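You operate a simulated robot arm through the tools that you are given. There is no shell and no other tool.

Carry out the task below with a simulated robot arm. There is one attempt and no reset: what you move stays moved.

## Task
Couple the pipe that matches the tank's card and pump until FULL.
Fine: FULL on the pump display; coupler arm over the pipe before the tank valve opens; pump off and valve closed at the end, a teaspoon spilt at most, nothing dropped, broken or left on.

Only the result counts: the job must be done as asked and must still hold three seconds after the hand-in. Knocking over, shifting, dropping, spilling or breaking anything else fails it.

## Robot
A 7-joint arm with a fingered hand, fixed in place. Base frame: the origin is at the foot of the arm, x ahead of it, y to its left, z up; the work surface is at about z = 860. Lengths are in mm, angles in rad, forces in N, time in s.
Its first joint turns from -2.007 to 2.007 rad. Payload 5 kg.
Tool frame: the origin (TCP) lies between the finger pads and is the grasp point; the fingertips stand 32 mm ahead of it; z points along the fingers, y is the line along which they close. The gripper opens to 160 mm. The gripper's body begins 89 mm behind the TCP. The gripper is a hand of 4 fingers: y runs from the thumb to the fingers, the wrist lies at [0, 0, -267] in the tool frame.
Orientation is that of the tool frame in the base frame, as a unit quaternion [x, y, z, w]. With the fingers straight down and closing along the base's y, the tool's x points along the base's -x, its y along +y and its z along -z.

## Interface
- The arm moves only by the tool drive_tool. Its argument "series" is a list that holds one entry, the list of rows, each a list of 6 numbers: the shift along the tool's x, y, z in mm, then the turn, a rotation vector about the tool's x, y, z in rad. In form: [[[tx, ty, tz, rx, ry, rz], ...]]. A call has 1 to 20 rows; each row shifts and turns the commanded pose from where the row before left it, along the tool's axes as they then stand. Rows are played at 5 a second. More than 50 mm and 0.15 rad between two rows, and nothing of the call is played. A pose out of reach is approached as far as the arm can. The call stops where the force on the tool passes 40 N (or 10 N more than at its start, if that is more) or the arm is blocked; 0.2 s more then pass. In this call time passes only in rows, and 0.2 s behind the last. It gives the time, the measured TCP pose, the force on the tool (base axes), the opening and the grip force at its end, in the units of the frame above (readings bear some noise), with the torque about the TCP (base axes, N m) and any sound that the robot's microphone picked up.
- Cameras (640 x 400 px; columns grow to the right, rows downward): "scene" is fixed at [43.7, 644.6, 1630.9]; the picture's right is [-0.28, -0.96, 0.00], its down [-0.55, 0.16, -0.82] and it looks along [0.79, -0.23, -0.57] (base axes); focal length 284 px, centre (320, 200). "wrist" rides on the gripper at [80, -4, -114] in the tool frame; the picture's right is [0.05, 1.00, 0.00], its down [-0.82, 0.04, -0.58] and it looks along [-0.58, 0.03, 0.82] (tool axes); focal length 265 px, centre (320, 200). There is no depth. A picture from a camera that has moved, and an enlarged one, comes with that camera's place and axes in the base frame and with its lens. The place of the scene camera against the robot may be out by one fixed shift of up to 12 mm in any direction.
- camera(camera): a new picture of that camera. No time passes.
- slide_trunk(by): slides the trunk up (or, below 0, down) by that many mm; the arm rides with it, the base frame stays. It gives what a move gives, with no picture.
- finger_targets(finger1, finger2, finger3, thumb_bend): sets how far each is bent, from 0 (flat) to 1 (curled in); at 0.3 the hand is open as for a grip, at 0.7 the pads meet at the TCP. One left out holds its place. A second passes; each finger stops where it meets its share of the squeeze, and holds until it gets a number again. It is the only way to open and close the hand. It gives what a move gives, with no picture; readings hold the bend of each and the force on the fingers (four entries, about 0 where the hand has none), thumb and palm.
- zoom(camera, box): a new picture of the part [left, top, right, bottom] of that camera's present view, enlarged. No time passes.
- finish_job(): hands the job in; it is judged then, once.

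Places have to be worked out from the pictures, the camera data and where the tool is seen. Open the gripper and draw the arm clear of the work before you hand the job in, unless the task says otherwise.

The tools are called as name(argument=value, ...) on one line, values as JSON. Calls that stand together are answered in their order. drive_tool: Moves the arm, as the interface text tells. Its arguments: {"type":"object","properties":{"series":{"type":"array","items":{"type":"array","items":{"type":"array","items":{"type":"number"}}}}},"required":["series"]} The other tools are called the same way: slide_trunk (by) slides the trunk up or down; finger_targets (finger1, finger2, finger3, thumb_bend) moves the fingers one by one; camera (camera) takes a picture; zoom (camera, box) takes an enlarged picture of a part of a camera's view; finish_job () hands the job in.

At the start:

```text
time_s: 0.0
ee_pos: [432.8, 585.8, 1456.8]
tool_rot: [0.001, 1.0, 0.0, 0.001]
ft_force: [0.5, 0.1, 0.3]
ft_torque: [0.0, -0.01, 0.01]
finger_gap: 159.9
grip_force: 0.2
shape: jaw
bend: [0.3, 0.3, 0.3, 0.3]
finger forces: [0.0, 0.0, 0.0, 0.0, 0.0, 0.0]
trunk travel left (down, up): [-775.0, 215.0]
```

scene: 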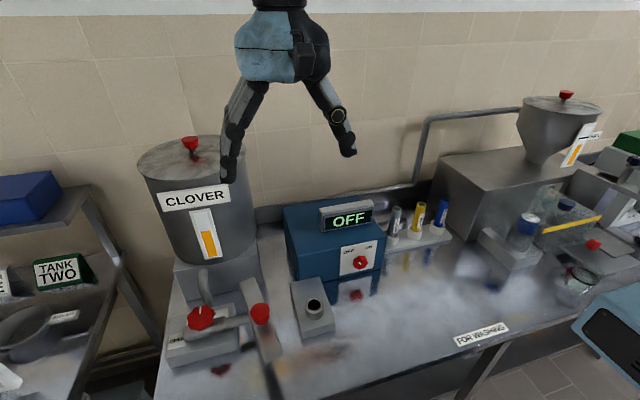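
wrist: 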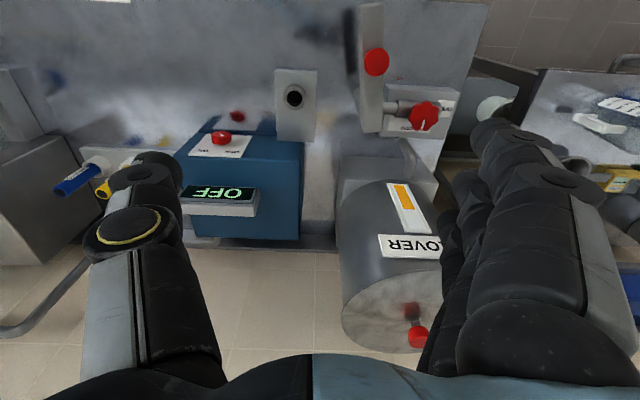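

The first pictures show the tank marked CLOVER, a valve, a coupler, a pump with display OFF, and a rack of coloured pipes. I'll enlarge the parts of the scene to read labels.

zoom(camera="scene", box=[130, 120, 290, 220])

zoom(camera="scene", box=[150, 260, 360, 391])

zoom(camera="scene", box=[280, 180, 472, 300])

zoom(camera="scene", box=[440, 80, 640, 205])

zoom(camera="scene", box=[440, 180, 640, 305])

zoom(camera="scene", box=[0, 160, 160, 400])

```text
4.00 times, centred on (210, 170) of scene
camera zoom: at [43.7, 644.6, 1630.9], right [-0.28, -0.96, 0.0], down [-0.55, 0.16, -0.82], along [0.79, -0.23, -0.57], focal length 1135 px, centre (760, 320)
```

zoom: 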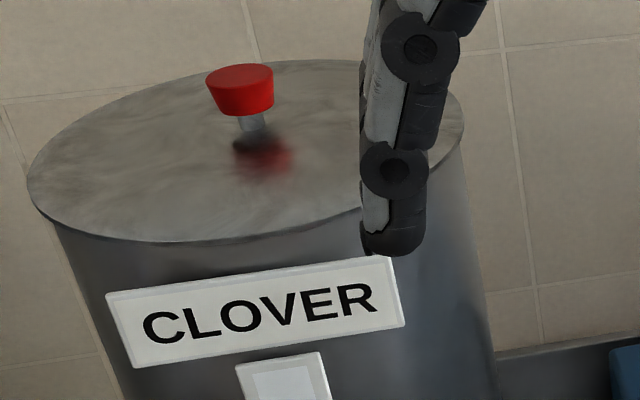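

```text
3.05 times, centred on (255, 326) of scene
camera zoom: at [43.7, 644.6, 1630.9], right [-0.28, -0.96, 0.0], down [-0.55, 0.16, -0.82], along [0.79, -0.23, -0.57], focal length 864 px, centre (518, -182)
```

zoom: 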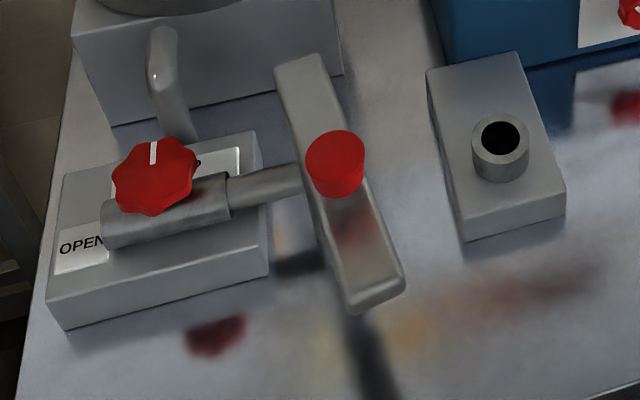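

```text
3.33 times, centred on (376, 240) of scene
camera zoom: at [43.7, 644.6, 1630.9], right [-0.28, -0.96, 0.0], down [-0.55, 0.16, -0.82], along [0.79, -0.23, -0.57], focal length 946 px, centre (133, 67)
```

zoom: 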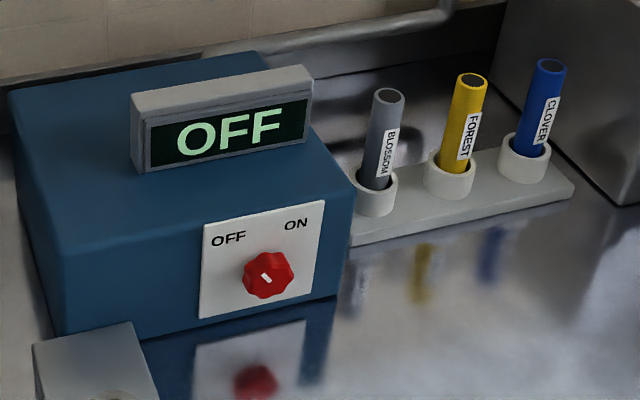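

```text
3.20 times, centred on (540, 142) of scene
camera zoom: at [43.7, 644.6, 1630.9], right [-0.28, -0.96, 0.0], down [-0.55, 0.16, -0.82], along [0.79, -0.23, -0.57], focal length 908 px, centre (-384, 384)
```

zoom: 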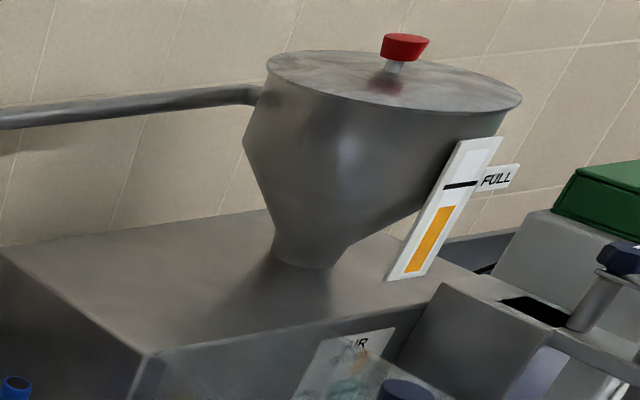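

```text
3.20 times, centred on (540, 242) of scene
camera zoom: at [43.7, 644.6, 1630.9], right [-0.28, -0.96, 0.0], down [-0.55, 0.16, -0.82], along [0.79, -0.23, -0.57], focal length 908 px, centre (-384, 64)
```

zoom: 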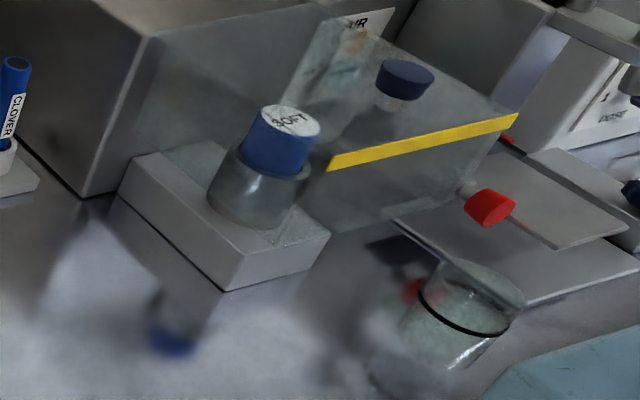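

```text
1.67 times, centred on (80, 280) of scene
camera zoom: at [43.7, 644.6, 1630.9], right [-0.28, -0.96, 0.0], down [-0.55, 0.16, -0.82], along [0.79, -0.23, -0.57], focal length 473 px, centre (720, 67)
```

zoom: 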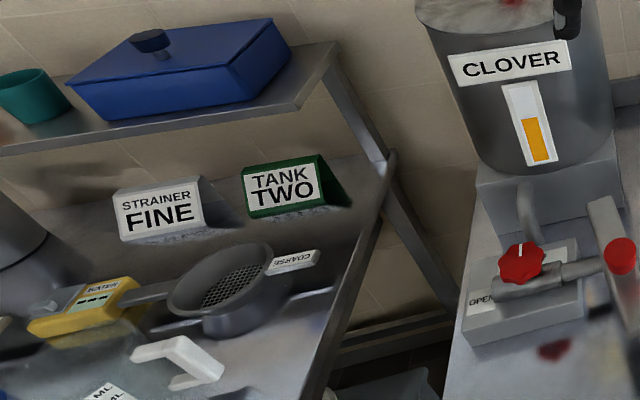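

The tank's card reads CLOVER, and the blue pipe in the rack is labelled CLOVER. I now enlarge the wrist view to work out places of the socket, coupler and valve.

zoom(camera="wrist", box=[260, 0, 460, 150])

zoom(camera="wrist", box=[40, 90, 280, 250])

zoom(camera="wrist", box=[350, 70, 480, 150])

```text
2.67 times, centred on (360, 75) of wrist
camera zoom: at [352.6, 581.3, 1570.0], right [-0.05, 1.0, 0.0], down [0.82, 0.04, 0.58], along [0.58, 0.03, -0.82], focal length 708 px, centre (213, 533)
```

zoom: 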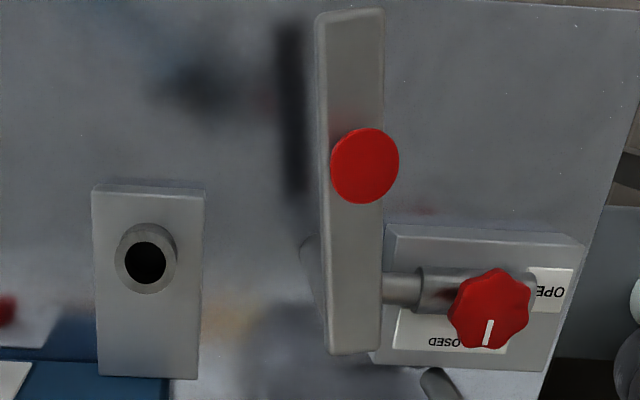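

```text
2.50 times, centred on (160, 170) of wrist
camera zoom: at [352.6, 581.3, 1570.0], right [-0.05, 1.0, 0.0], down [0.82, 0.04, 0.58], along [0.58, 0.03, -0.82], focal length 664 px, centre (720, 275)
```

zoom: 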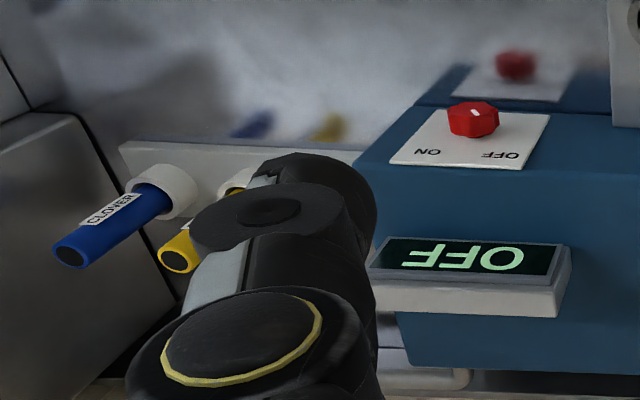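

```text
4.92 times, centred on (415, 110) of wrist
camera zoom: at [352.6, 581.3, 1570.0], right [-0.05, 1.0, 0.0], down [0.82, 0.04, 0.58], along [0.58, 0.03, -0.82], focal length 1307 px, centre (-148, 643)
```

zoom: 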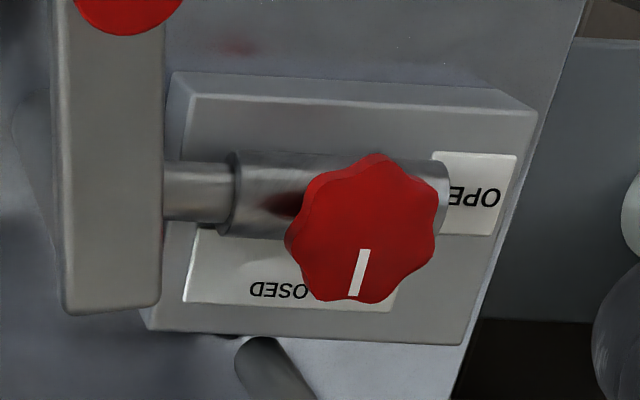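

The valve knob points at CLOSED and the pump knob points at OFF. I'll shift the arm sideways (staying high) for a second wrist view to triangulate positions.

drive_tool(series=[[[0, -48, 0, 0, 0, 0], [0, -48, 0, 0, 0, 0], [0, -48, 0, 0, 0, 0], [0, -48, 0, 0, 0, 0], [0, -48, 0, 0, 0, 0], [0, -48, 0, 0, 0, 0], [0, -48, 0, 0, 0, 0], [0, -48, 0, 0, 0, 0], [0, 0, 0, 0, 0, 0]]])

camera(camera="wrist")

camera(camera="scene")

```text
time_s: 2.0
ee_pos: [433.4, 199.4, 1455.4]
tool_rot: [0.0, 1.0, 0.0, 0.0]
ft_force: [0.4, 0.3, 0.1]
ft_torque: [-0.03, 0.03, -0.02]
finger_gap: 159.6
grip_force: 0.1
shape: jaw
bend: [0.3, 0.3, 0.3, 0.3]
finger forces: [0.0, 0.0, 0.1, 0.1, 0.1, 0.1]
trunk travel left (down, up): [-775.0, 215.0]
```

```text
taken
camera wrist: at [353.4, 196.7, 1569.9], right [-0.05, 1.0, 0.0], down [0.82, 0.04, 0.58], along [0.58, 0.03, -0.82], focal length 265 px, centre (320, 200)
```

wrist: 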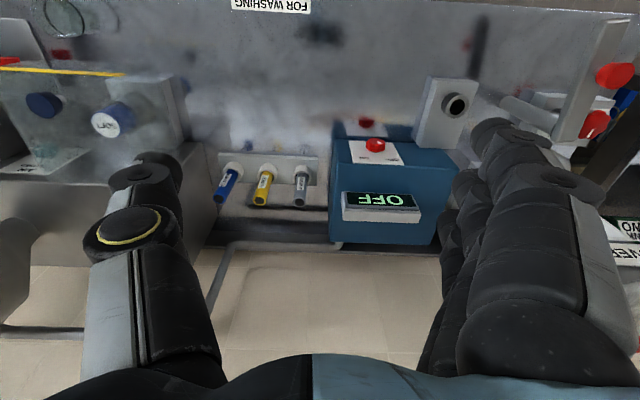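

```text
taken
```

scene: 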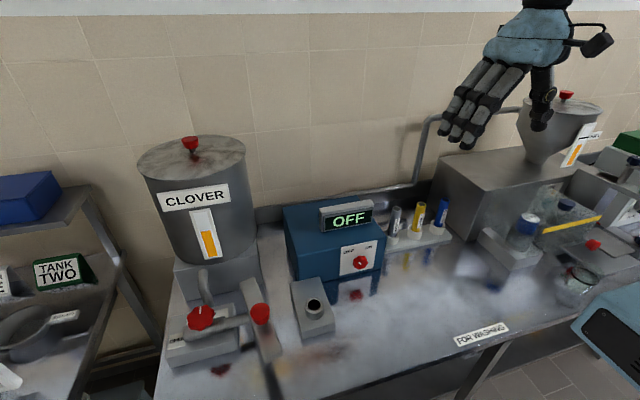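

I zoom into this new wrist view for triangulation.

zoom(camera="wrist", box=[190, 120, 350, 220])

zoom(camera="wrist", box=[320, 60, 480, 160])

zoom(camera="wrist", box=[480, 0, 640, 150])

zoom(camera="wrist", box=[330, 120, 450, 260])

```text
4.00 times, centred on (270, 170) of wrist
camera zoom: at [353.4, 196.7, 1569.9], right [-0.05, 1.0, 0.0], down [0.82, 0.04, 0.58], along [0.58, 0.03, -0.82], focal length 1062 px, centre (520, 320)
```

zoom: 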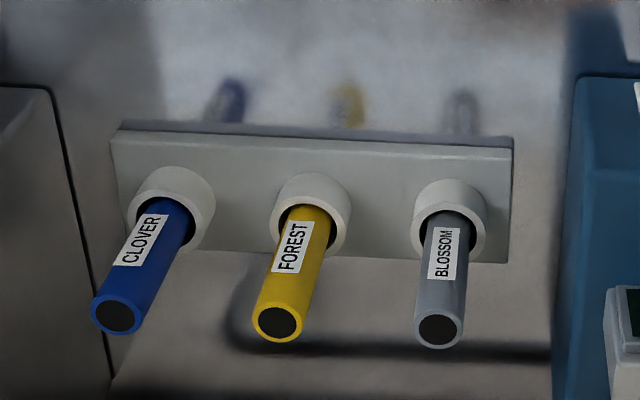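

```text
4.00 times, centred on (400, 110) of wrist
camera zoom: at [353.4, 196.7, 1569.9], right [-0.05, 1.0, 0.0], down [0.82, 0.04, 0.58], along [0.58, 0.03, -0.82], focal length 1062 px, centre (0, 560)
```

zoom: 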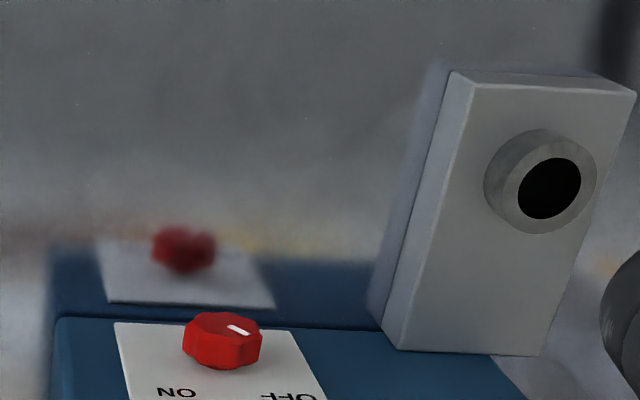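

```text
2.67 times, centred on (560, 75) of wrist
camera zoom: at [353.4, 196.7, 1569.9], right [-0.05, 1.0, 0.0], down [0.82, 0.04, 0.58], along [0.58, 0.03, -0.82], focal length 708 px, centre (-320, 533)
```

zoom: 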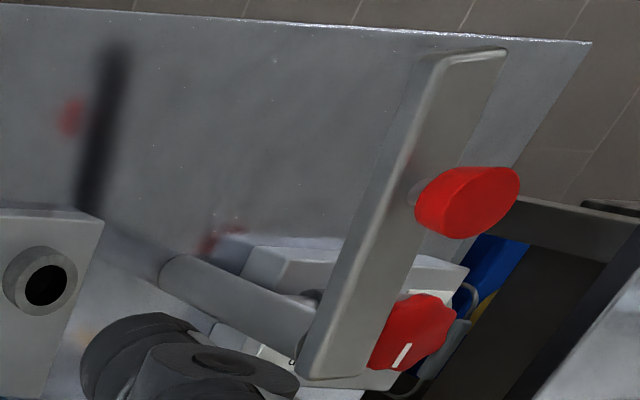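

```text
2.86 times, centred on (390, 190) of wrist
camera zoom: at [353.4, 196.7, 1569.9], right [-0.05, 1.0, 0.0], down [0.82, 0.04, 0.58], along [0.58, 0.03, -0.82], focal length 758 px, centre (120, 229)
```

zoom: 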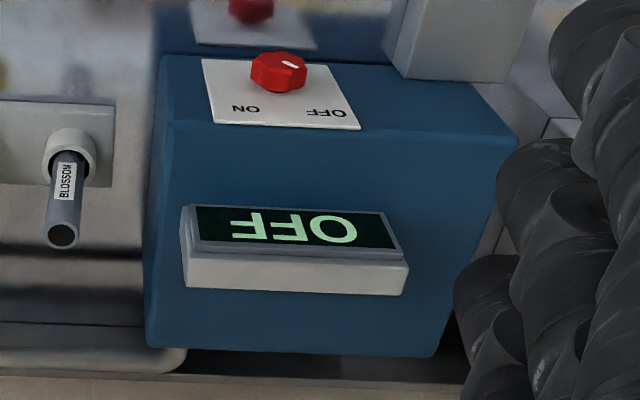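

By triangulation: socket hole ≈ (516, 532, 926), valve knob ≈ (522, 816, 990), coupler-arm knob ≈ (408, 672, 1115) on a post at (514, 691), pump knob ≈ (614, 351, 946), blue CLOVER pipe top ≈ (738, -32, 1031). I move nearer the rack, staying high, to see what surrounds the blue pipe.

drive_tool(series=[[[-30, -36, 10, 0, 0, 0], [-30, -36, 10, 0, 0, 0], [-30, -36, 10, 0, 0, 0], [-30, -36, 10, 0, 0, 0], [-30, -36, 10, 0, 0, 0], [0, 0, 0, 0, 0, 0]]])

camera(camera="wrist")

camera(camera="scene")

```text
time_s: 3.4
ee_pos: [583.4, 18.8, 1405.3]
tool_rot: [0.0, 1.0, 0.0, 0.001]
ft_force: [0.6, -0.3, 0.0]
ft_torque: [0.0, -0.07, -0.01]
finger_gap: 160.3
grip_force: 0.0
shape: jaw
bend: [0.3, 0.3, 0.3, 0.3]
finger forces: [0.1, 0.0, 0.1, 0.0, 0.1, 0.1]
trunk travel left (down, up): [-775.0, 215.0]
```

```text
taken
camera wrist: at [502.0, 16.4, 1520.3], right [-0.05, 1.0, 0.0], down [0.81, 0.04, 0.58], along [0.58, 0.03, -0.82], focal length 265 px, centre (320, 200)
```

wrist: 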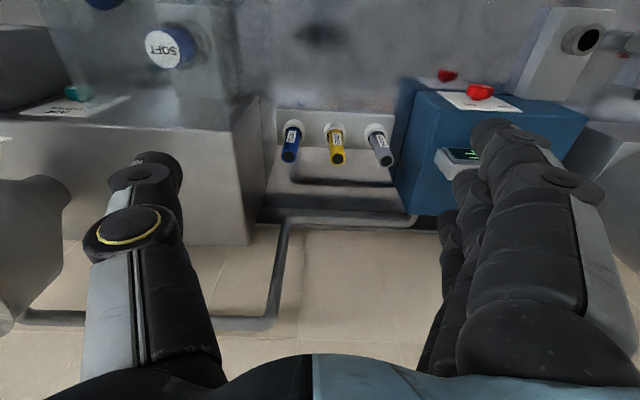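

```text
taken
```

scene: 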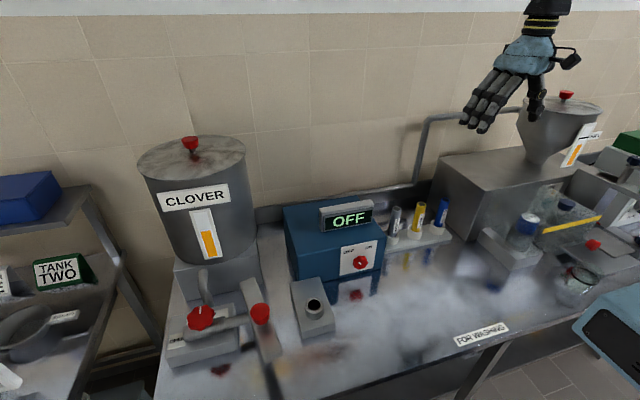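

The machine's left face is at y ≈ -122, so I'll turn the hand 90° about its axis (fingers on the wall side, thumb on the robot side) to grasp the blue pipe with clearance. I turn in place up high first.

drive_tool(series=[[[0, 0, 0, 0, 0, 0.14], [0, 0, 0, 0, 0, 0.14], [0, 0, 0, 0, 0, 0.14], [0, 0, 0, 0, 0, 0.14], [0, 0, 0, 0, 0, 0.14], [0, 0, 0, 0, 0, 0.14], [0, 0, 0, 0, 0, 0.14], [0, 0, 0, 0, 0, 0.14], [0, 0, 0, 0, 0, 0.14], [0, 0, 0, 0, 0, 0.14], [0, 0, 0, 0, 0, 0.14], [0, 0, 0, 0, 0, 0.0308], [0, 0, 0, 0, 0, 0]]])

finger_targets(finger1=0.5, finger2=0.5, finger3=0.5, thumb_bend=0.5)

camera(camera="wrist")

camera(camera="scene")

```text
time_s: 6.2
ee_pos: [583.3, 21.3, 1407.0]
tool_rot: [0.707, 0.707, -0.001, 0.0]
ft_force: [0.1, 0.5, 0.1]
ft_torque: [0.02, -0.01, 0.02]
finger_gap: 160.0
grip_force: 0.1
shape: jaw
bend: [0.3, 0.3, 0.3, 0.3]
finger forces: [0.1, 0.0, 0.1, 0.1, 0.0, 0.0]
trunk travel left (down, up): [-775.0, 215.0]
```

```text
time_s: 7.2
ee_pos: [583.6, 21.4, 1406.0]
tool_rot: [0.707, 0.707, 0.0, 0.0]
ft_force: [-0.4, -0.2, 0.3]
ft_torque: [0.01, 0.01, -0.01]
finger_gap: 92.0
grip_force: 0.1
shape: fingers
bend: [0.5, 0.5, 0.5, 0.5]
finger forces: [0.1, 0.0, 0.0, 0.0, 0.1, 0.0]
trunk travel left (down, up): [-775.0, 215.0]
```

```text
taken
camera wrist: at [578.8, 101.4, 1520.0], right [1.0, 0.05, 0.0], down [0.04, -0.82, 0.58], along [0.03, -0.58, -0.82], focal length 265 px, centre (320, 200)
```

wrist: 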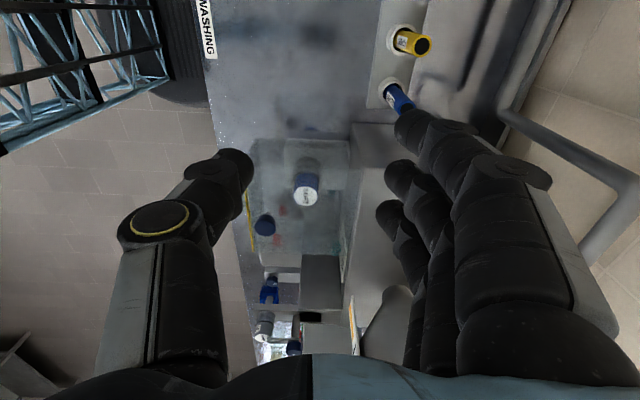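

```text
taken
```

scene: 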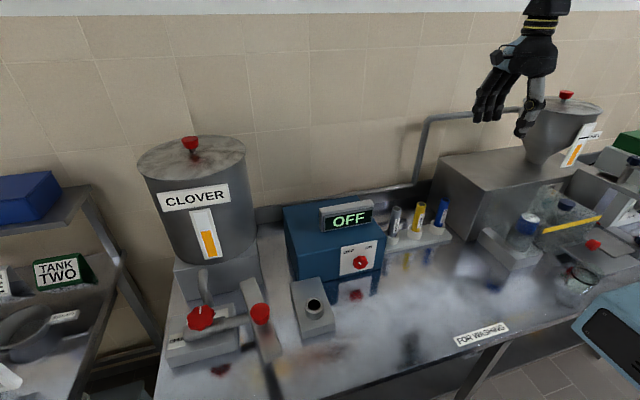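

The hand is turned; fingers spread along base y, closing along x, gap 92 mm. I now move above the blue pipe at TCP ≈ (738, -33, 1160).

drive_tool(series=[[[-7.7, 22.1, 35, 0, 0, 0], [-7.7, 22.1, 35, 0, 0, 0], [-7.7, 22.1, 35, 0, 0, 0], [-7.7, 22.1, 35, 0, 0, 0], [-7.7, 22.1, 35, 0, 0, 0], [-7.7, 22.1, 35, 0, 0, 0], [-7.7, 22.1, 35, 0, 0, 0], [0, 0, 0, 0, 0, 0]]])

camera(camera="wrist")

camera(camera="scene")

```text
time_s: 9.0
ee_pos: [737.9, -33.0, 1161.9]
tool_rot: [0.707, 0.707, 0.001, 0.0]
ft_force: [0.1, -0.4, 0.1]
ft_torque: [0.02, 0.01, 0.0]
finger_gap: 92.3
grip_force: 0.0
shape: fingers
bend: [0.5, 0.5, 0.5, 0.5]
finger forces: [0.0, 0.0, 0.0, 0.0, 0.1, 0.1]
trunk travel left (down, up): [-775.0, 215.0]
```

```text
taken
camera wrist: at [732.5, 47.3, 1276.4], right [1.0, 0.05, 0.0], down [0.04, -0.82, 0.58], along [0.03, -0.58, -0.82], focal length 265 px, centre (320, 200)
```

wrist: 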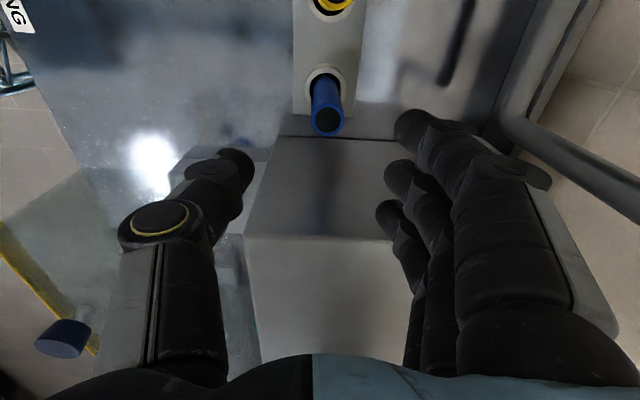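

```text
taken
```

scene: 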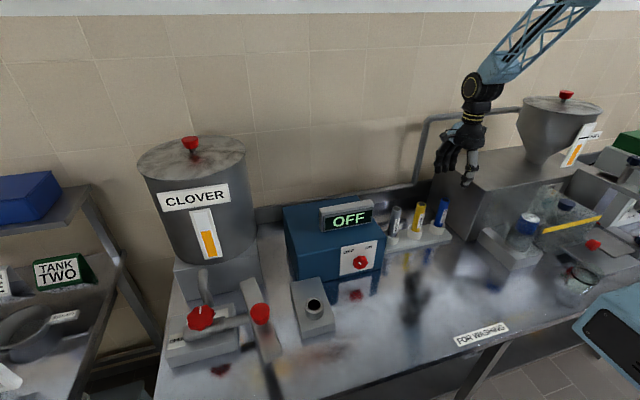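

The blue pipe top appears a few mm farther in +x than my TCP. I zoom to measure it accurately.

zoom(camera="wrist", box=[280, 55, 376, 145])

```text
4.44 times, centred on (328, 100) of wrist
camera zoom: at [732.5, 47.3, 1276.4], right [1.0, 0.05, 0.0], down [0.04, -0.82, 0.58], along [0.03, -0.58, -0.82], focal length 1180 px, centre (284, 644)
```

zoom: 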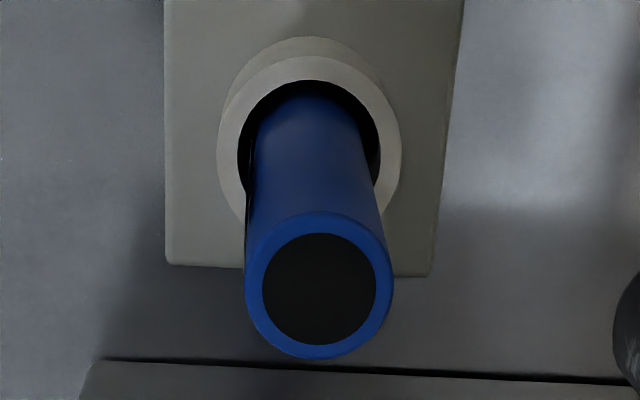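

The pipe axis is at (743.7, -32.5), diameter 31 mm. I shift 5.5 mm in +x and lower to TCP z ≈ 968 (fingertips ~28 mm above the holder ring).

drive_tool(series=[[[0.4, 5.6, 0, 0, 0, 0], [0, 0, 40, 0, 0, 0], [0, 0, 40, 0, 0, 0], [0, 0, 40, 0, 0, 0], [0, 0, 40, 0, 0, 0], [0, 0, 34, 0, 0, 0], [0, 0, 0, 0, 0, 0]]])

camera(camera="wrist")

zoom(camera="scene", box=[370, 120, 530, 270])

```text
time_s: 10.6
ee_pos: [744.1, -33.2, 966.2]
tool_rot: [0.707, 0.707, -0.001, 0.0]
ft_force: [-0.4, 0.6, 0.2]
ft_torque: [-0.02, -0.01, -0.02]
finger_gap: 91.8
grip_force: 0.1
shape: fingers
bend: [0.5, 0.5, 0.5, 0.5]
finger forces: [0.0, 0.0, 0.1, 0.0, 0.0, 0.0]
trunk travel left (down, up): [-775.0, 215.0]
```

```text
taken
camera wrist: at [739.4, 47.7, 1080.8], right [1.0, 0.05, 0.0], down [0.04, -0.82, 0.58], along [0.03, -0.58, -0.82], focal length 265 px, centre (320, 200)
```

wrist: 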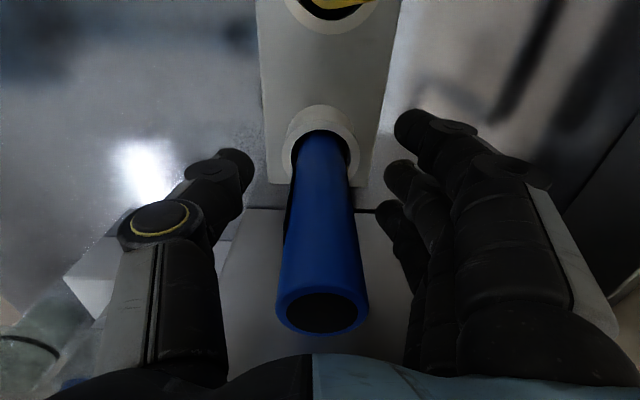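

```text
2.67 times, centred on (450, 195) of scene
camera zoom: at [43.7, 644.6, 1630.9], right [-0.28, -0.96, 0.0], down [-0.55, 0.16, -0.82], along [0.79, -0.23, -0.57], focal length 756 px, centre (-27, 213)
```

zoom: 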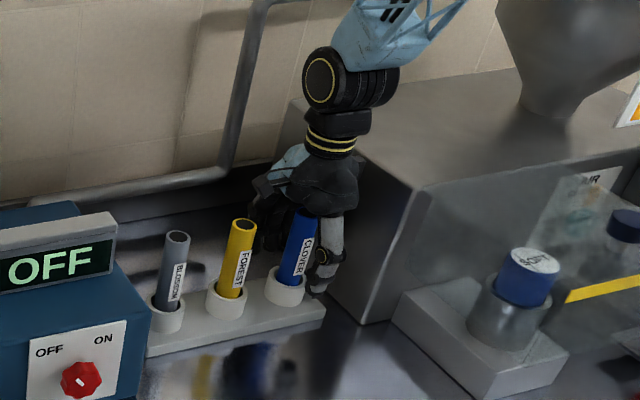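

The pipe stands centred between thumb and fingers, inside the hand with room. I close the fingers on it.

finger_targets(finger1=0.7, finger2=0.7, finger3=0.7, thumb_bend=0.7)

camera(camera="wrist")

```text
time_s: 11.6
ee_pos: [744.7, -32.5, 967.1]
tool_rot: [0.707, 0.707, 0.0, 0.0]
ft_force: [-0.6, 0.1, 0.1]
ft_torque: [0.02, 0.0, -0.01]
finger_gap: 30.4
grip_force: 9.5
shape: fingers
bend: [0.7, 0.63, 0.7, 0.67]
finger forces: [0.0, 9.5, 0.1, 0.1, 9.4, 0.1]
trunk travel left (down, up): [-775.0, 215.0]
```

```text
taken
camera wrist: at [739.6, 47.6, 1080.8], right [1.0, 0.05, 0.0], down [0.04, -0.82, 0.58], along [0.03, -0.58, -0.82], focal length 265 px, centre (320, 200)
```

wrist: 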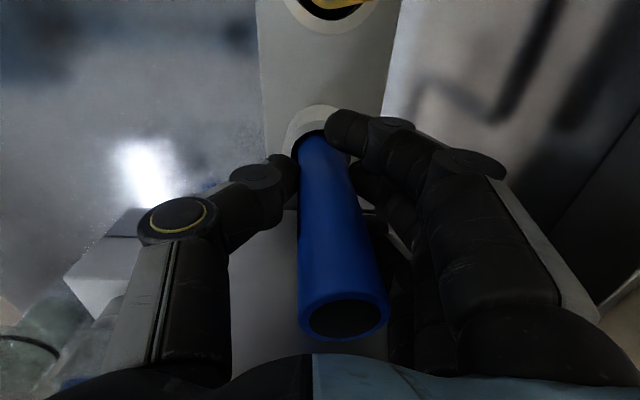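

The pipe is gripped at ~9.5 N (middle finger against thumb, outer fingers as a cradle). I lift straight up to clear the holder and then check for tilt.

drive_tool(series=[[[0, 0, -15, 0, 0, 0], [0, 0, -20, 0, 0, 0], [0, 0, -25, 0, 0, 0], [0, 0, -30, 0, 0, 0], [0, 0, -30, 0, 0, 0], [0, 0, 0, 0, 0, 0]]])

camera(camera="wrist")

zoom(camera="scene", box=[370, 120, 530, 270])

```text
time_s: 13.0
ee_pos: [744.3, -33.1, 1087.0]
tool_rot: [0.707, 0.707, -0.001, 0.001]
ft_force: [1.3, 0.1, -1.7]
ft_torque: [0.01, 0.01, 0.0]
finger_gap: 30.5
grip_force: 9.5
shape: fingers
bend: [0.7, 0.63, 0.7, 0.67]
finger forces: [0.0, 9.4, 0.0, 0.1, 9.4, 0.0]
trunk travel left (down, up): [-775.0, 215.0]
```

```text
taken
camera wrist: at [739.9, 47.5, 1200.4], right [1.0, 0.05, 0.0], down [0.04, -0.82, 0.58], along [0.03, -0.58, -0.82], focal length 265 px, centre (320, 200)
```

wrist: 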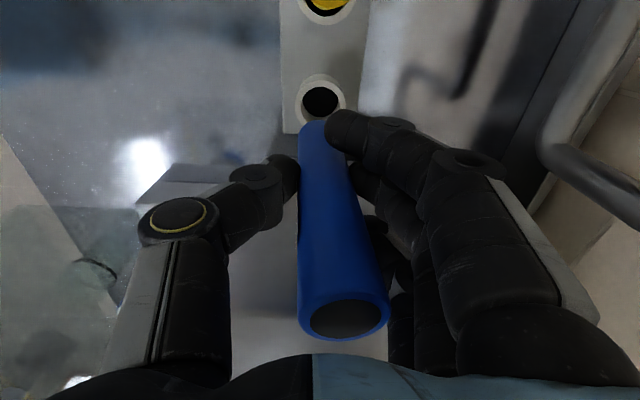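

```text
2.67 times, centred on (450, 195) of scene
camera zoom: at [43.7, 644.6, 1630.9], right [-0.28, -0.96, 0.0], down [-0.55, 0.16, -0.82], along [0.79, -0.23, -0.57], focal length 756 px, centre (-27, 213)
```

zoom: 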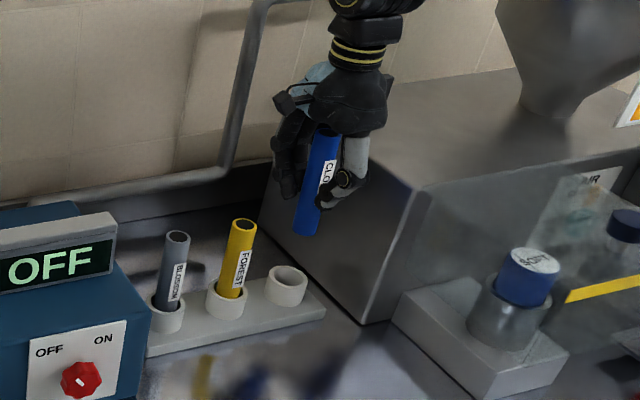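

The pipe is out of the holder and held. I zoom the wrist view to measure its tilt in the hand.

zoom(camera="wrist", box=[270, 70, 400, 200])

zoom(camera="wrist", box=[270, 230, 410, 350])

```text
3.08 times, centred on (335, 135) of wrist
camera zoom: at [739.9, 47.5, 1200.4], right [1.0, 0.05, 0.0], down [0.04, -0.82, 0.58], along [0.03, -0.58, -0.82], focal length 817 px, centre (274, 400)
```

zoom: 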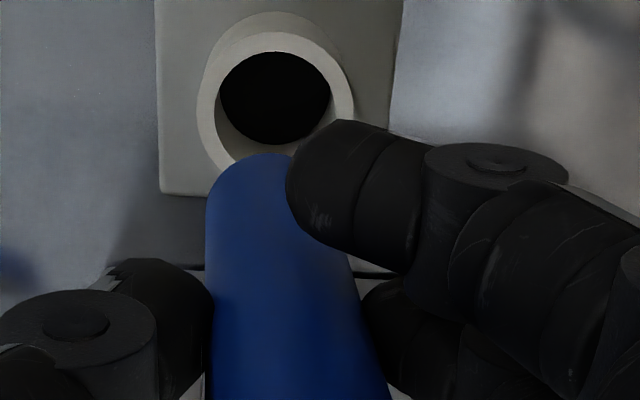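

```text
3.33 times, centred on (340, 290) of wrist
camera zoom: at [739.9, 47.5, 1200.4], right [1.0, 0.05, 0.0], down [0.04, -0.82, 0.58], along [0.03, -0.58, -0.82], focal length 885 px, centre (253, -100)
```

zoom: 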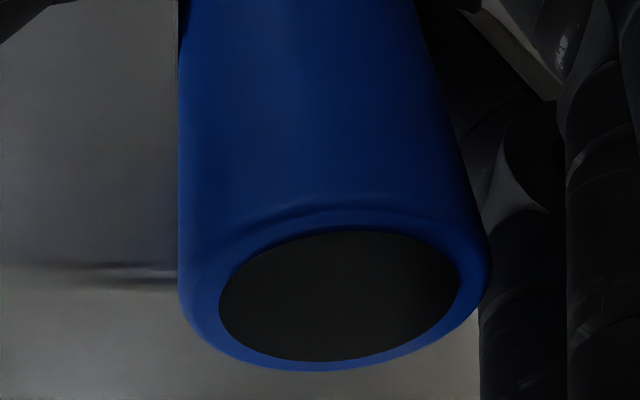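

The pipe leans ~0.068 rad in the hand; its bottom is ~92 mm ahead of the TCP, top 64 mm behind. I raise it, draw it toward the robot and carry it in front of the pump at safe height.

drive_tool(series=[[[0, 0, -25, 0, 0, 0], [0, 0, -35, 0, 0, 0], [0, 0, -35, 0, 0, 0], [0, -10, -25, 0, 0, 0], [0, -30, 0, 0, 0, 0], [0, -35, 0, 0, 0, 0], [0, -35, 0, 0, 0, 0], [0, -35, 0, 0, 0, 0], [0, -35, 0, 0, 0, 0], [0, -35, 0, 0, 0, 0], [10, -15, 0, 0, 0, 0], [30, 0, 0, 0, 0, 0], [35, 0, 0, 0, 0, 0], [35, 0, 0, 0, 0, 0], [35, 0, 0, 0, 0, 0], [35, 0, 0, 0, 0, 0], [35, 0, 0, 0, 0, 0], [25, 0, 0, 0, 0, 0], [10, 0, 0, 0, 0, 0], [0, 0, 0, 0, 0, 0]]])

camera(camera="wrist")

camera(camera="scene")

```text
time_s: 17.2
ee_pos: [514.1, 216.9, 1207.2]
tool_rot: [0.708, 0.707, 0.0, 0.0]
ft_force: [-0.3, -0.5, -0.5]
ft_torque: [0.02, 0.03, 0.0]
finger_gap: 30.5
grip_force: 9.2
shape: fingers
bend: [0.7, 0.63, 0.7, 0.67]
finger forces: [0.0, 9.1, 0.1, 0.0, 9.0, 0.0]
trunk travel left (down, up): [-775.0, 215.0]
```

```text
taken
camera wrist: at [508.8, 298.4, 1321.7], right [1.0, 0.05, 0.0], down [0.04, -0.82, 0.58], along [0.03, -0.58, -0.82], focal length 265 px, centre (320, 200)
```

wrist: 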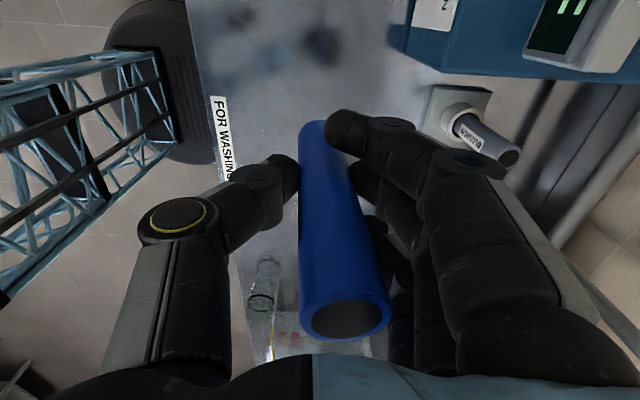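

```text
taken
```

scene: 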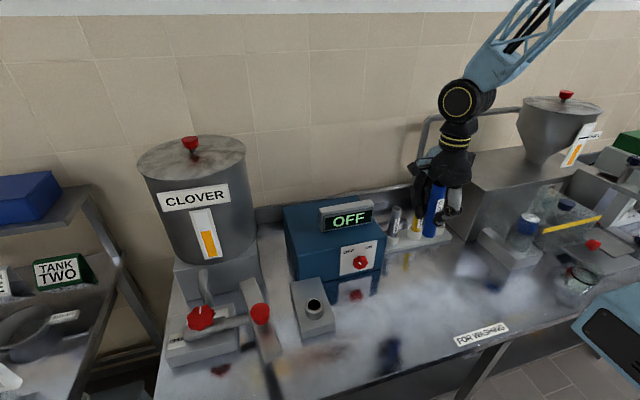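

The pipe rides steadily. I turn the hand back by 90° (thumb on the -y side again), then go on toward the socket.

drive_tool(series=[[[0, 0, 0, 0, 0, -0.1309], [0, 0, 0, 0, 0, -0.1309], [0, 0, 0, 0, 0, -0.1309], [0, 0, 0, 0, 0, -0.1309], [0, 0, 0, 0, 0, -0.1309], [0, 0, 0, 0, 0, -0.1309], [0, 0, 0, 0, 0, -0.1309], [0, 0, 0, 0, 0, -0.1309], [0, 0, 0, 0, 0, -0.1309], [0, 0, 0, 0, 0, -0.1309], [0, 0, 0, 0, 0, -0.1309], [0, 0, 0, 0, 0, -0.1309], [0, 20, 0, 0, 0, 0], [0, 35, 0, 0, 0, 0], [0, 35, 0, 0, 0, 0], [0, 35, 0, 0, 0, 0], [0, 35, 0, 0, 0, 0], [0, 25, 0, 0, 0, 0], [0, 15, 0, 0, 0, 0], [0, 0, 0, 0, 0, 0]]])

camera(camera="wrist")

camera(camera="scene")

```text
time_s: 21.4
ee_pos: [515.0, 417.2, 1206.8]
tool_rot: [0.0, 1.0, 0.0, 0.001]
ft_force: [0.3, 0.0, -1.5]
ft_torque: [0.0, 0.03, 0.0]
finger_gap: 30.2
grip_force: 9.1
shape: fingers
bend: [0.7, 0.63, 0.7, 0.67]
finger forces: [0.1, 9.2, 0.1, 0.0, 9.1, 0.1]
trunk travel left (down, up): [-775.0, 215.0]
```

```text
taken
camera wrist: at [433.1, 414.0, 1320.9], right [-0.05, 1.0, 0.0], down [0.82, 0.04, 0.58], along [0.58, 0.03, -0.82], focal length 265 px, centre (320, 200)
```

wrist: 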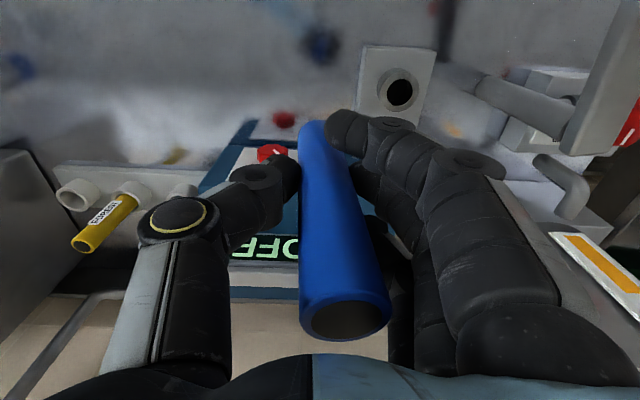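

```text
taken
```

scene: 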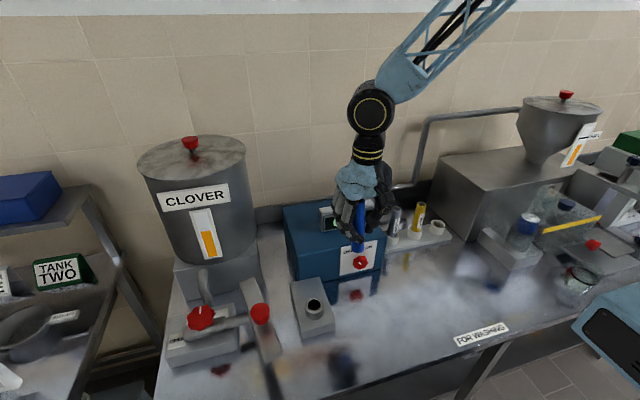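

Zoom in on the socket from here to refine its position.

zoom(camera="wrist", box=[340, 40, 450, 130])

zoom(camera="wrist", box=[460, 0, 640, 150])

```text
4.44 times, centred on (395, 85) of wrist
camera zoom: at [433.1, 414.0, 1320.9], right [-0.05, 1.0, 0.0], down [0.82, 0.04, 0.58], along [0.58, 0.03, -0.82], focal length 1180 px, centre (-13, 711)
```

zoom: 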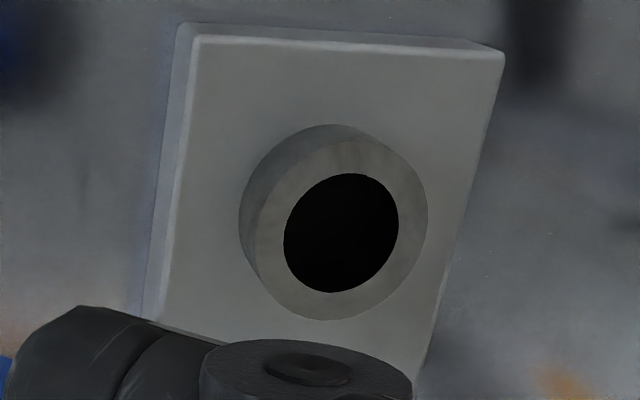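

```text
2.67 times, centred on (550, 75) of wrist
camera zoom: at [433.1, 414.0, 1320.9], right [-0.05, 1.0, 0.0], down [0.82, 0.04, 0.58], along [0.58, 0.03, -0.82], focal length 708 px, centre (-293, 533)
```

zoom: 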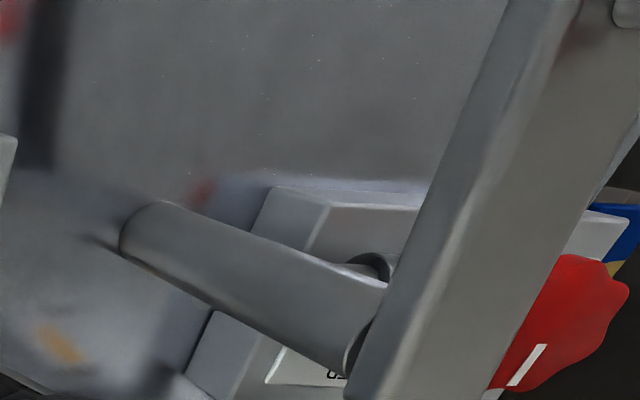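

The hole is at ≈ (518, 531.5, 926), 36 mm wide (pipe 31 mm). I move above it, tilt -0.068 rad about tool x to set the pipe upright, and lower until its end is ~60 mm above the ring.

drive_tool(series=[[[-0.7, 27.3, 0, 0, 0, 0], [-0.7, 27.3, 0, 0, 0, 0], [-0.7, 27.3, 0, 0, 0, 0], [-0.7, 27.3, 0, 0, 0, 0], [0, 0, 0, -0.034, 0, 0], [0, 0, 0, -0.034, 0, 0], [0, -2.21, 32.4, 0, 0, 0], [0, -2.21, 32.4, 0, 0, 0], [0, -2.21, 32.4, 0, 0, 0], [0, -2.21, 32.4, 0, 0, 0], [0, 0, 0, 0, 0, 0]]])

camera(camera="wrist")

camera(camera="scene")

zoom(camera="scene", box=[230, 210, 390, 350])

zoom(camera="wrist", box=[260, 60, 380, 160])

```text
time_s: 23.8
ee_pos: [516.6, 525.9, 1076.8]
tool_rot: [0.0, 0.999, 0.033, -0.001]
ft_force: [0.1, 0.0, -0.4]
ft_torque: [-0.03, 0.01, -0.01]
finger_gap: 30.4
grip_force: 8.4
shape: fingers
bend: [0.7, 0.63, 0.7, 0.67]
finger forces: [0.0, 9.2, 0.1, 0.0, 9.2, 0.0]
trunk travel left (down, up): [-775.0, 215.0]
```

```text
taken
camera wrist: at [434.9, 514.6, 1190.4], right [-0.05, 1.0, 0.07], down [0.82, 0.0, 0.58], along [0.58, 0.09, -0.81], focal length 265 px, centre (320, 200)
```

wrist: 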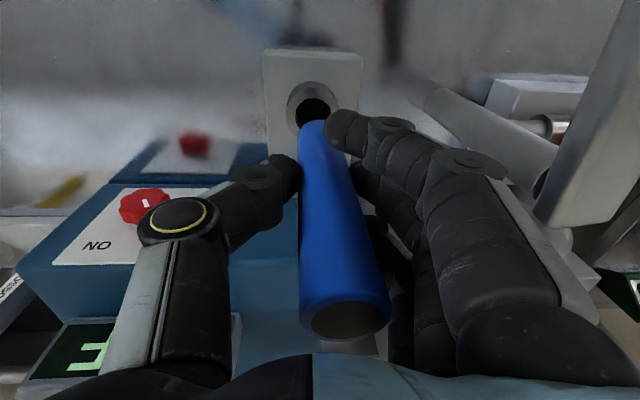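

```text
taken
```

scene: 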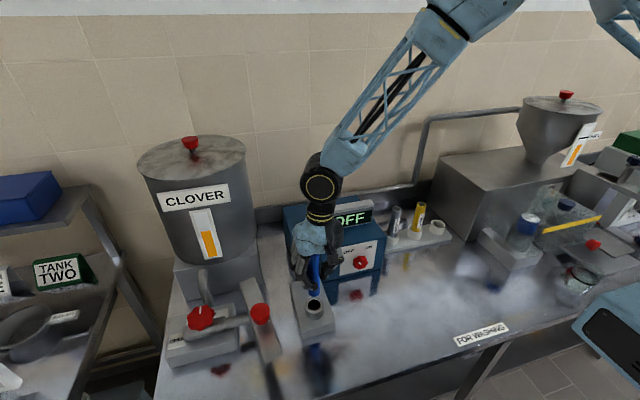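

```text
2.86 times, centred on (310, 280) of scene
camera zoom: at [43.7, 644.6, 1630.9], right [-0.28, -0.96, 0.0], down [-0.55, 0.16, -0.82], along [0.79, -0.23, -0.57], focal length 810 px, centre (349, -29)
```

zoom: 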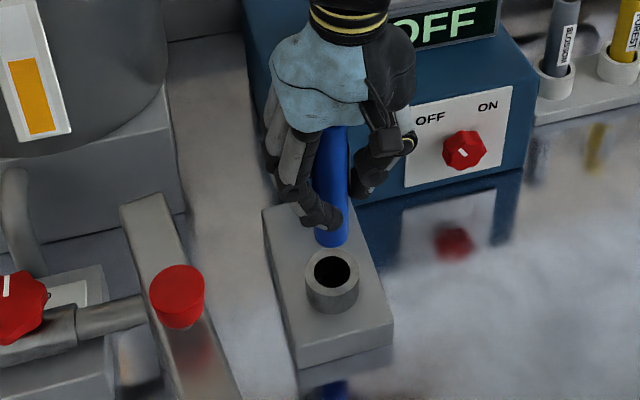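

```text
4.00 times, centred on (320, 110) of wrist
camera zoom: at [434.9, 514.6, 1190.4], right [-0.05, 1.0, 0.07], down [0.82, 0.0, 0.58], along [0.58, 0.09, -0.81], focal length 1062 px, centre (320, 560)
```

zoom: 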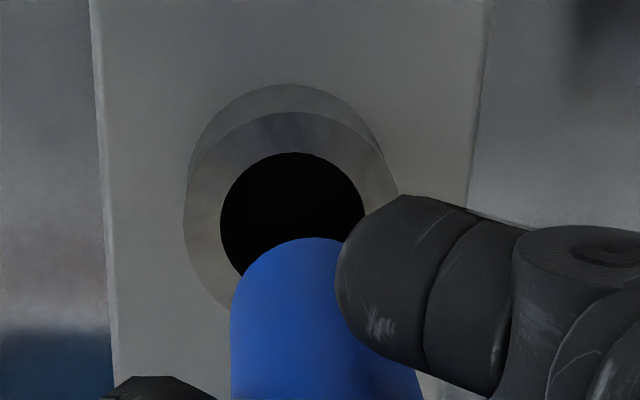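

The pipe is upright and nearly over the hole; I correct +2 mm in x and lower 45 mm so its end is ~15 mm above the ring, then check again.

drive_tool(series=[[[-2.0, -1.53, 22.5, 0, 0, 0], [0, -1.53, 22.5, 0, 0, 0], [0, 0, 0, 0, 0, 0]]])

zoom(camera="wrist", box=[260, 60, 380, 160])

zoom(camera="scene", box=[270, 230, 370, 340])

```text
time_s: 24.6
ee_pos: [518.2, 526.6, 1032.9]
tool_rot: [0.0, 0.999, 0.034, 0.0]
ft_force: [0.5, 0.1, -0.8]
ft_torque: [0.01, -0.03, 0.03]
finger_gap: 30.2
grip_force: 9.2
shape: fingers
bend: [0.7, 0.63, 0.7, 0.67]
finger forces: [0.0, 9.3, 0.0, 0.1, 9.2, 0.0]
trunk travel left (down, up): [-775.0, 215.0]
```

```text
4.00 times, centred on (320, 110) of wrist
camera zoom: at [437.4, 514.5, 1145.6], right [-0.05, 1.0, 0.07], down [0.82, 0.0, 0.58], along [0.58, 0.09, -0.81], focal length 1062 px, centre (320, 560)
```

zoom: 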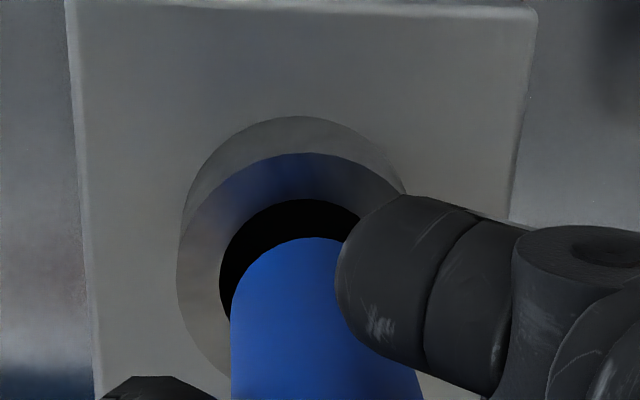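

```text
3.64 times, centred on (320, 285) of scene
camera zoom: at [43.7, 644.6, 1630.9], right [-0.28, -0.96, 0.0], down [-0.55, 0.16, -0.82], along [0.79, -0.23, -0.57], focal length 1032 px, centre (320, -109)
```

zoom: 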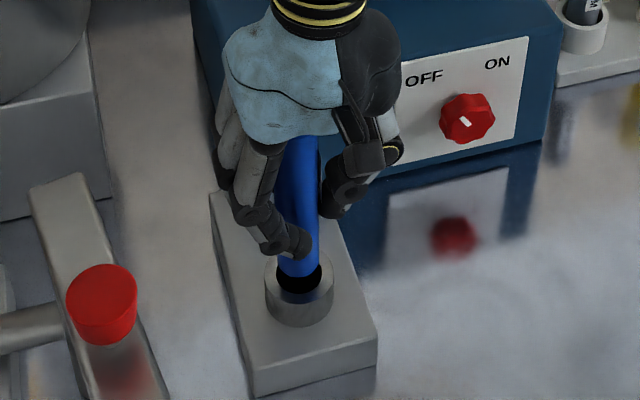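

Pipe and hole line up within about 1 mm. I lower 32 mm slowly so the end enters the socket, then read the force.

drive_tool(series=[[[0, -0.54, 8, 0, 0, 0], [0, -0.54, 8, 0, 0, 0], [0, -0.54, 8, 0, 0, 0], [0, -0.54, 8, 0, 0, 0], [0, 0, 0, 0, 0, 0]]])

zoom(camera="wrist", box=[240, 60, 400, 180])

zoom(camera="scene", box=[270, 230, 370, 340])

```text
time_s: 25.8
ee_pos: [517.3, 526.1, 1000.3]
tool_rot: [0.0, 0.999, 0.034, -0.001]
ft_force: [-0.7, 0.0, -1.3]
ft_torque: [-0.01, -0.04, 0.02]
finger_gap: 30.2
grip_force: 9.2
shape: fingers
bend: [0.7, 0.63, 0.7, 0.67]
finger forces: [0.1, 9.3, 0.0, 0.0, 9.3, 0.0]
trunk travel left (down, up): [-775.0, 215.0]
```

```text
3.33 times, centred on (320, 120) of wrist
camera zoom: at [437.3, 514.9, 1113.2], right [-0.05, 1.0, 0.07], down [0.82, 0.0, 0.58], along [0.58, 0.09, -0.81], focal length 885 px, centre (320, 467)
```

zoom: 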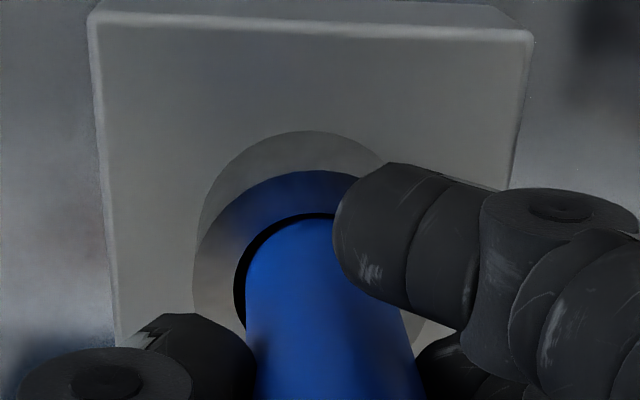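

```text
3.64 times, centred on (320, 285) of scene
camera zoom: at [43.7, 644.6, 1630.9], right [-0.28, -0.96, 0.0], down [-0.55, 0.16, -0.82], along [0.79, -0.23, -0.57], focal length 1032 px, centre (320, -109)
```

zoom: 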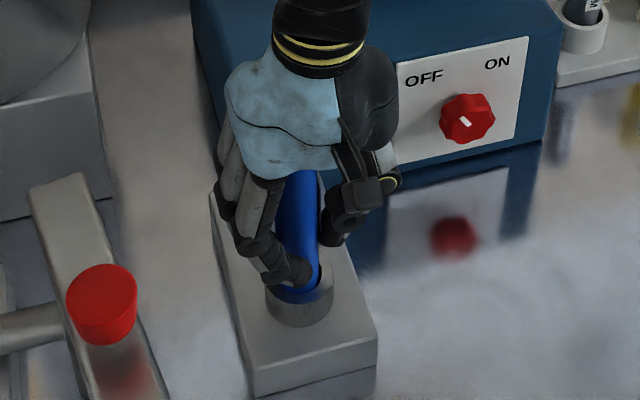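

The end has entered the socket with no contact force. I keep lowering in small steps.

drive_tool(series=[[[0, -0.41, 6, 0, 0, 0], [0, -0.41, 6, 0, 0, 0], [0, -0.41, 6, 0, 0, 0], [0, 0, 0, 0, 0, 0]]])

```text
time_s: 26.8
ee_pos: [518.2, 526.9, 983.2]
tool_rot: [0.0, 0.999, 0.034, 0.001]
ft_force: [-2.2, -1.3, 15.6]
ft_torque: [0.03, 0.04, -0.01]
finger_gap: 29.9
grip_force: 11.4
shape: fingers
bend: [0.7, 0.64, 0.7, 0.68]
finger forces: [0.0, 11.2, 0.0, 0.1, 13.0, 0.1]
trunk travel left (down, up): [-775.0, 215.0]
```

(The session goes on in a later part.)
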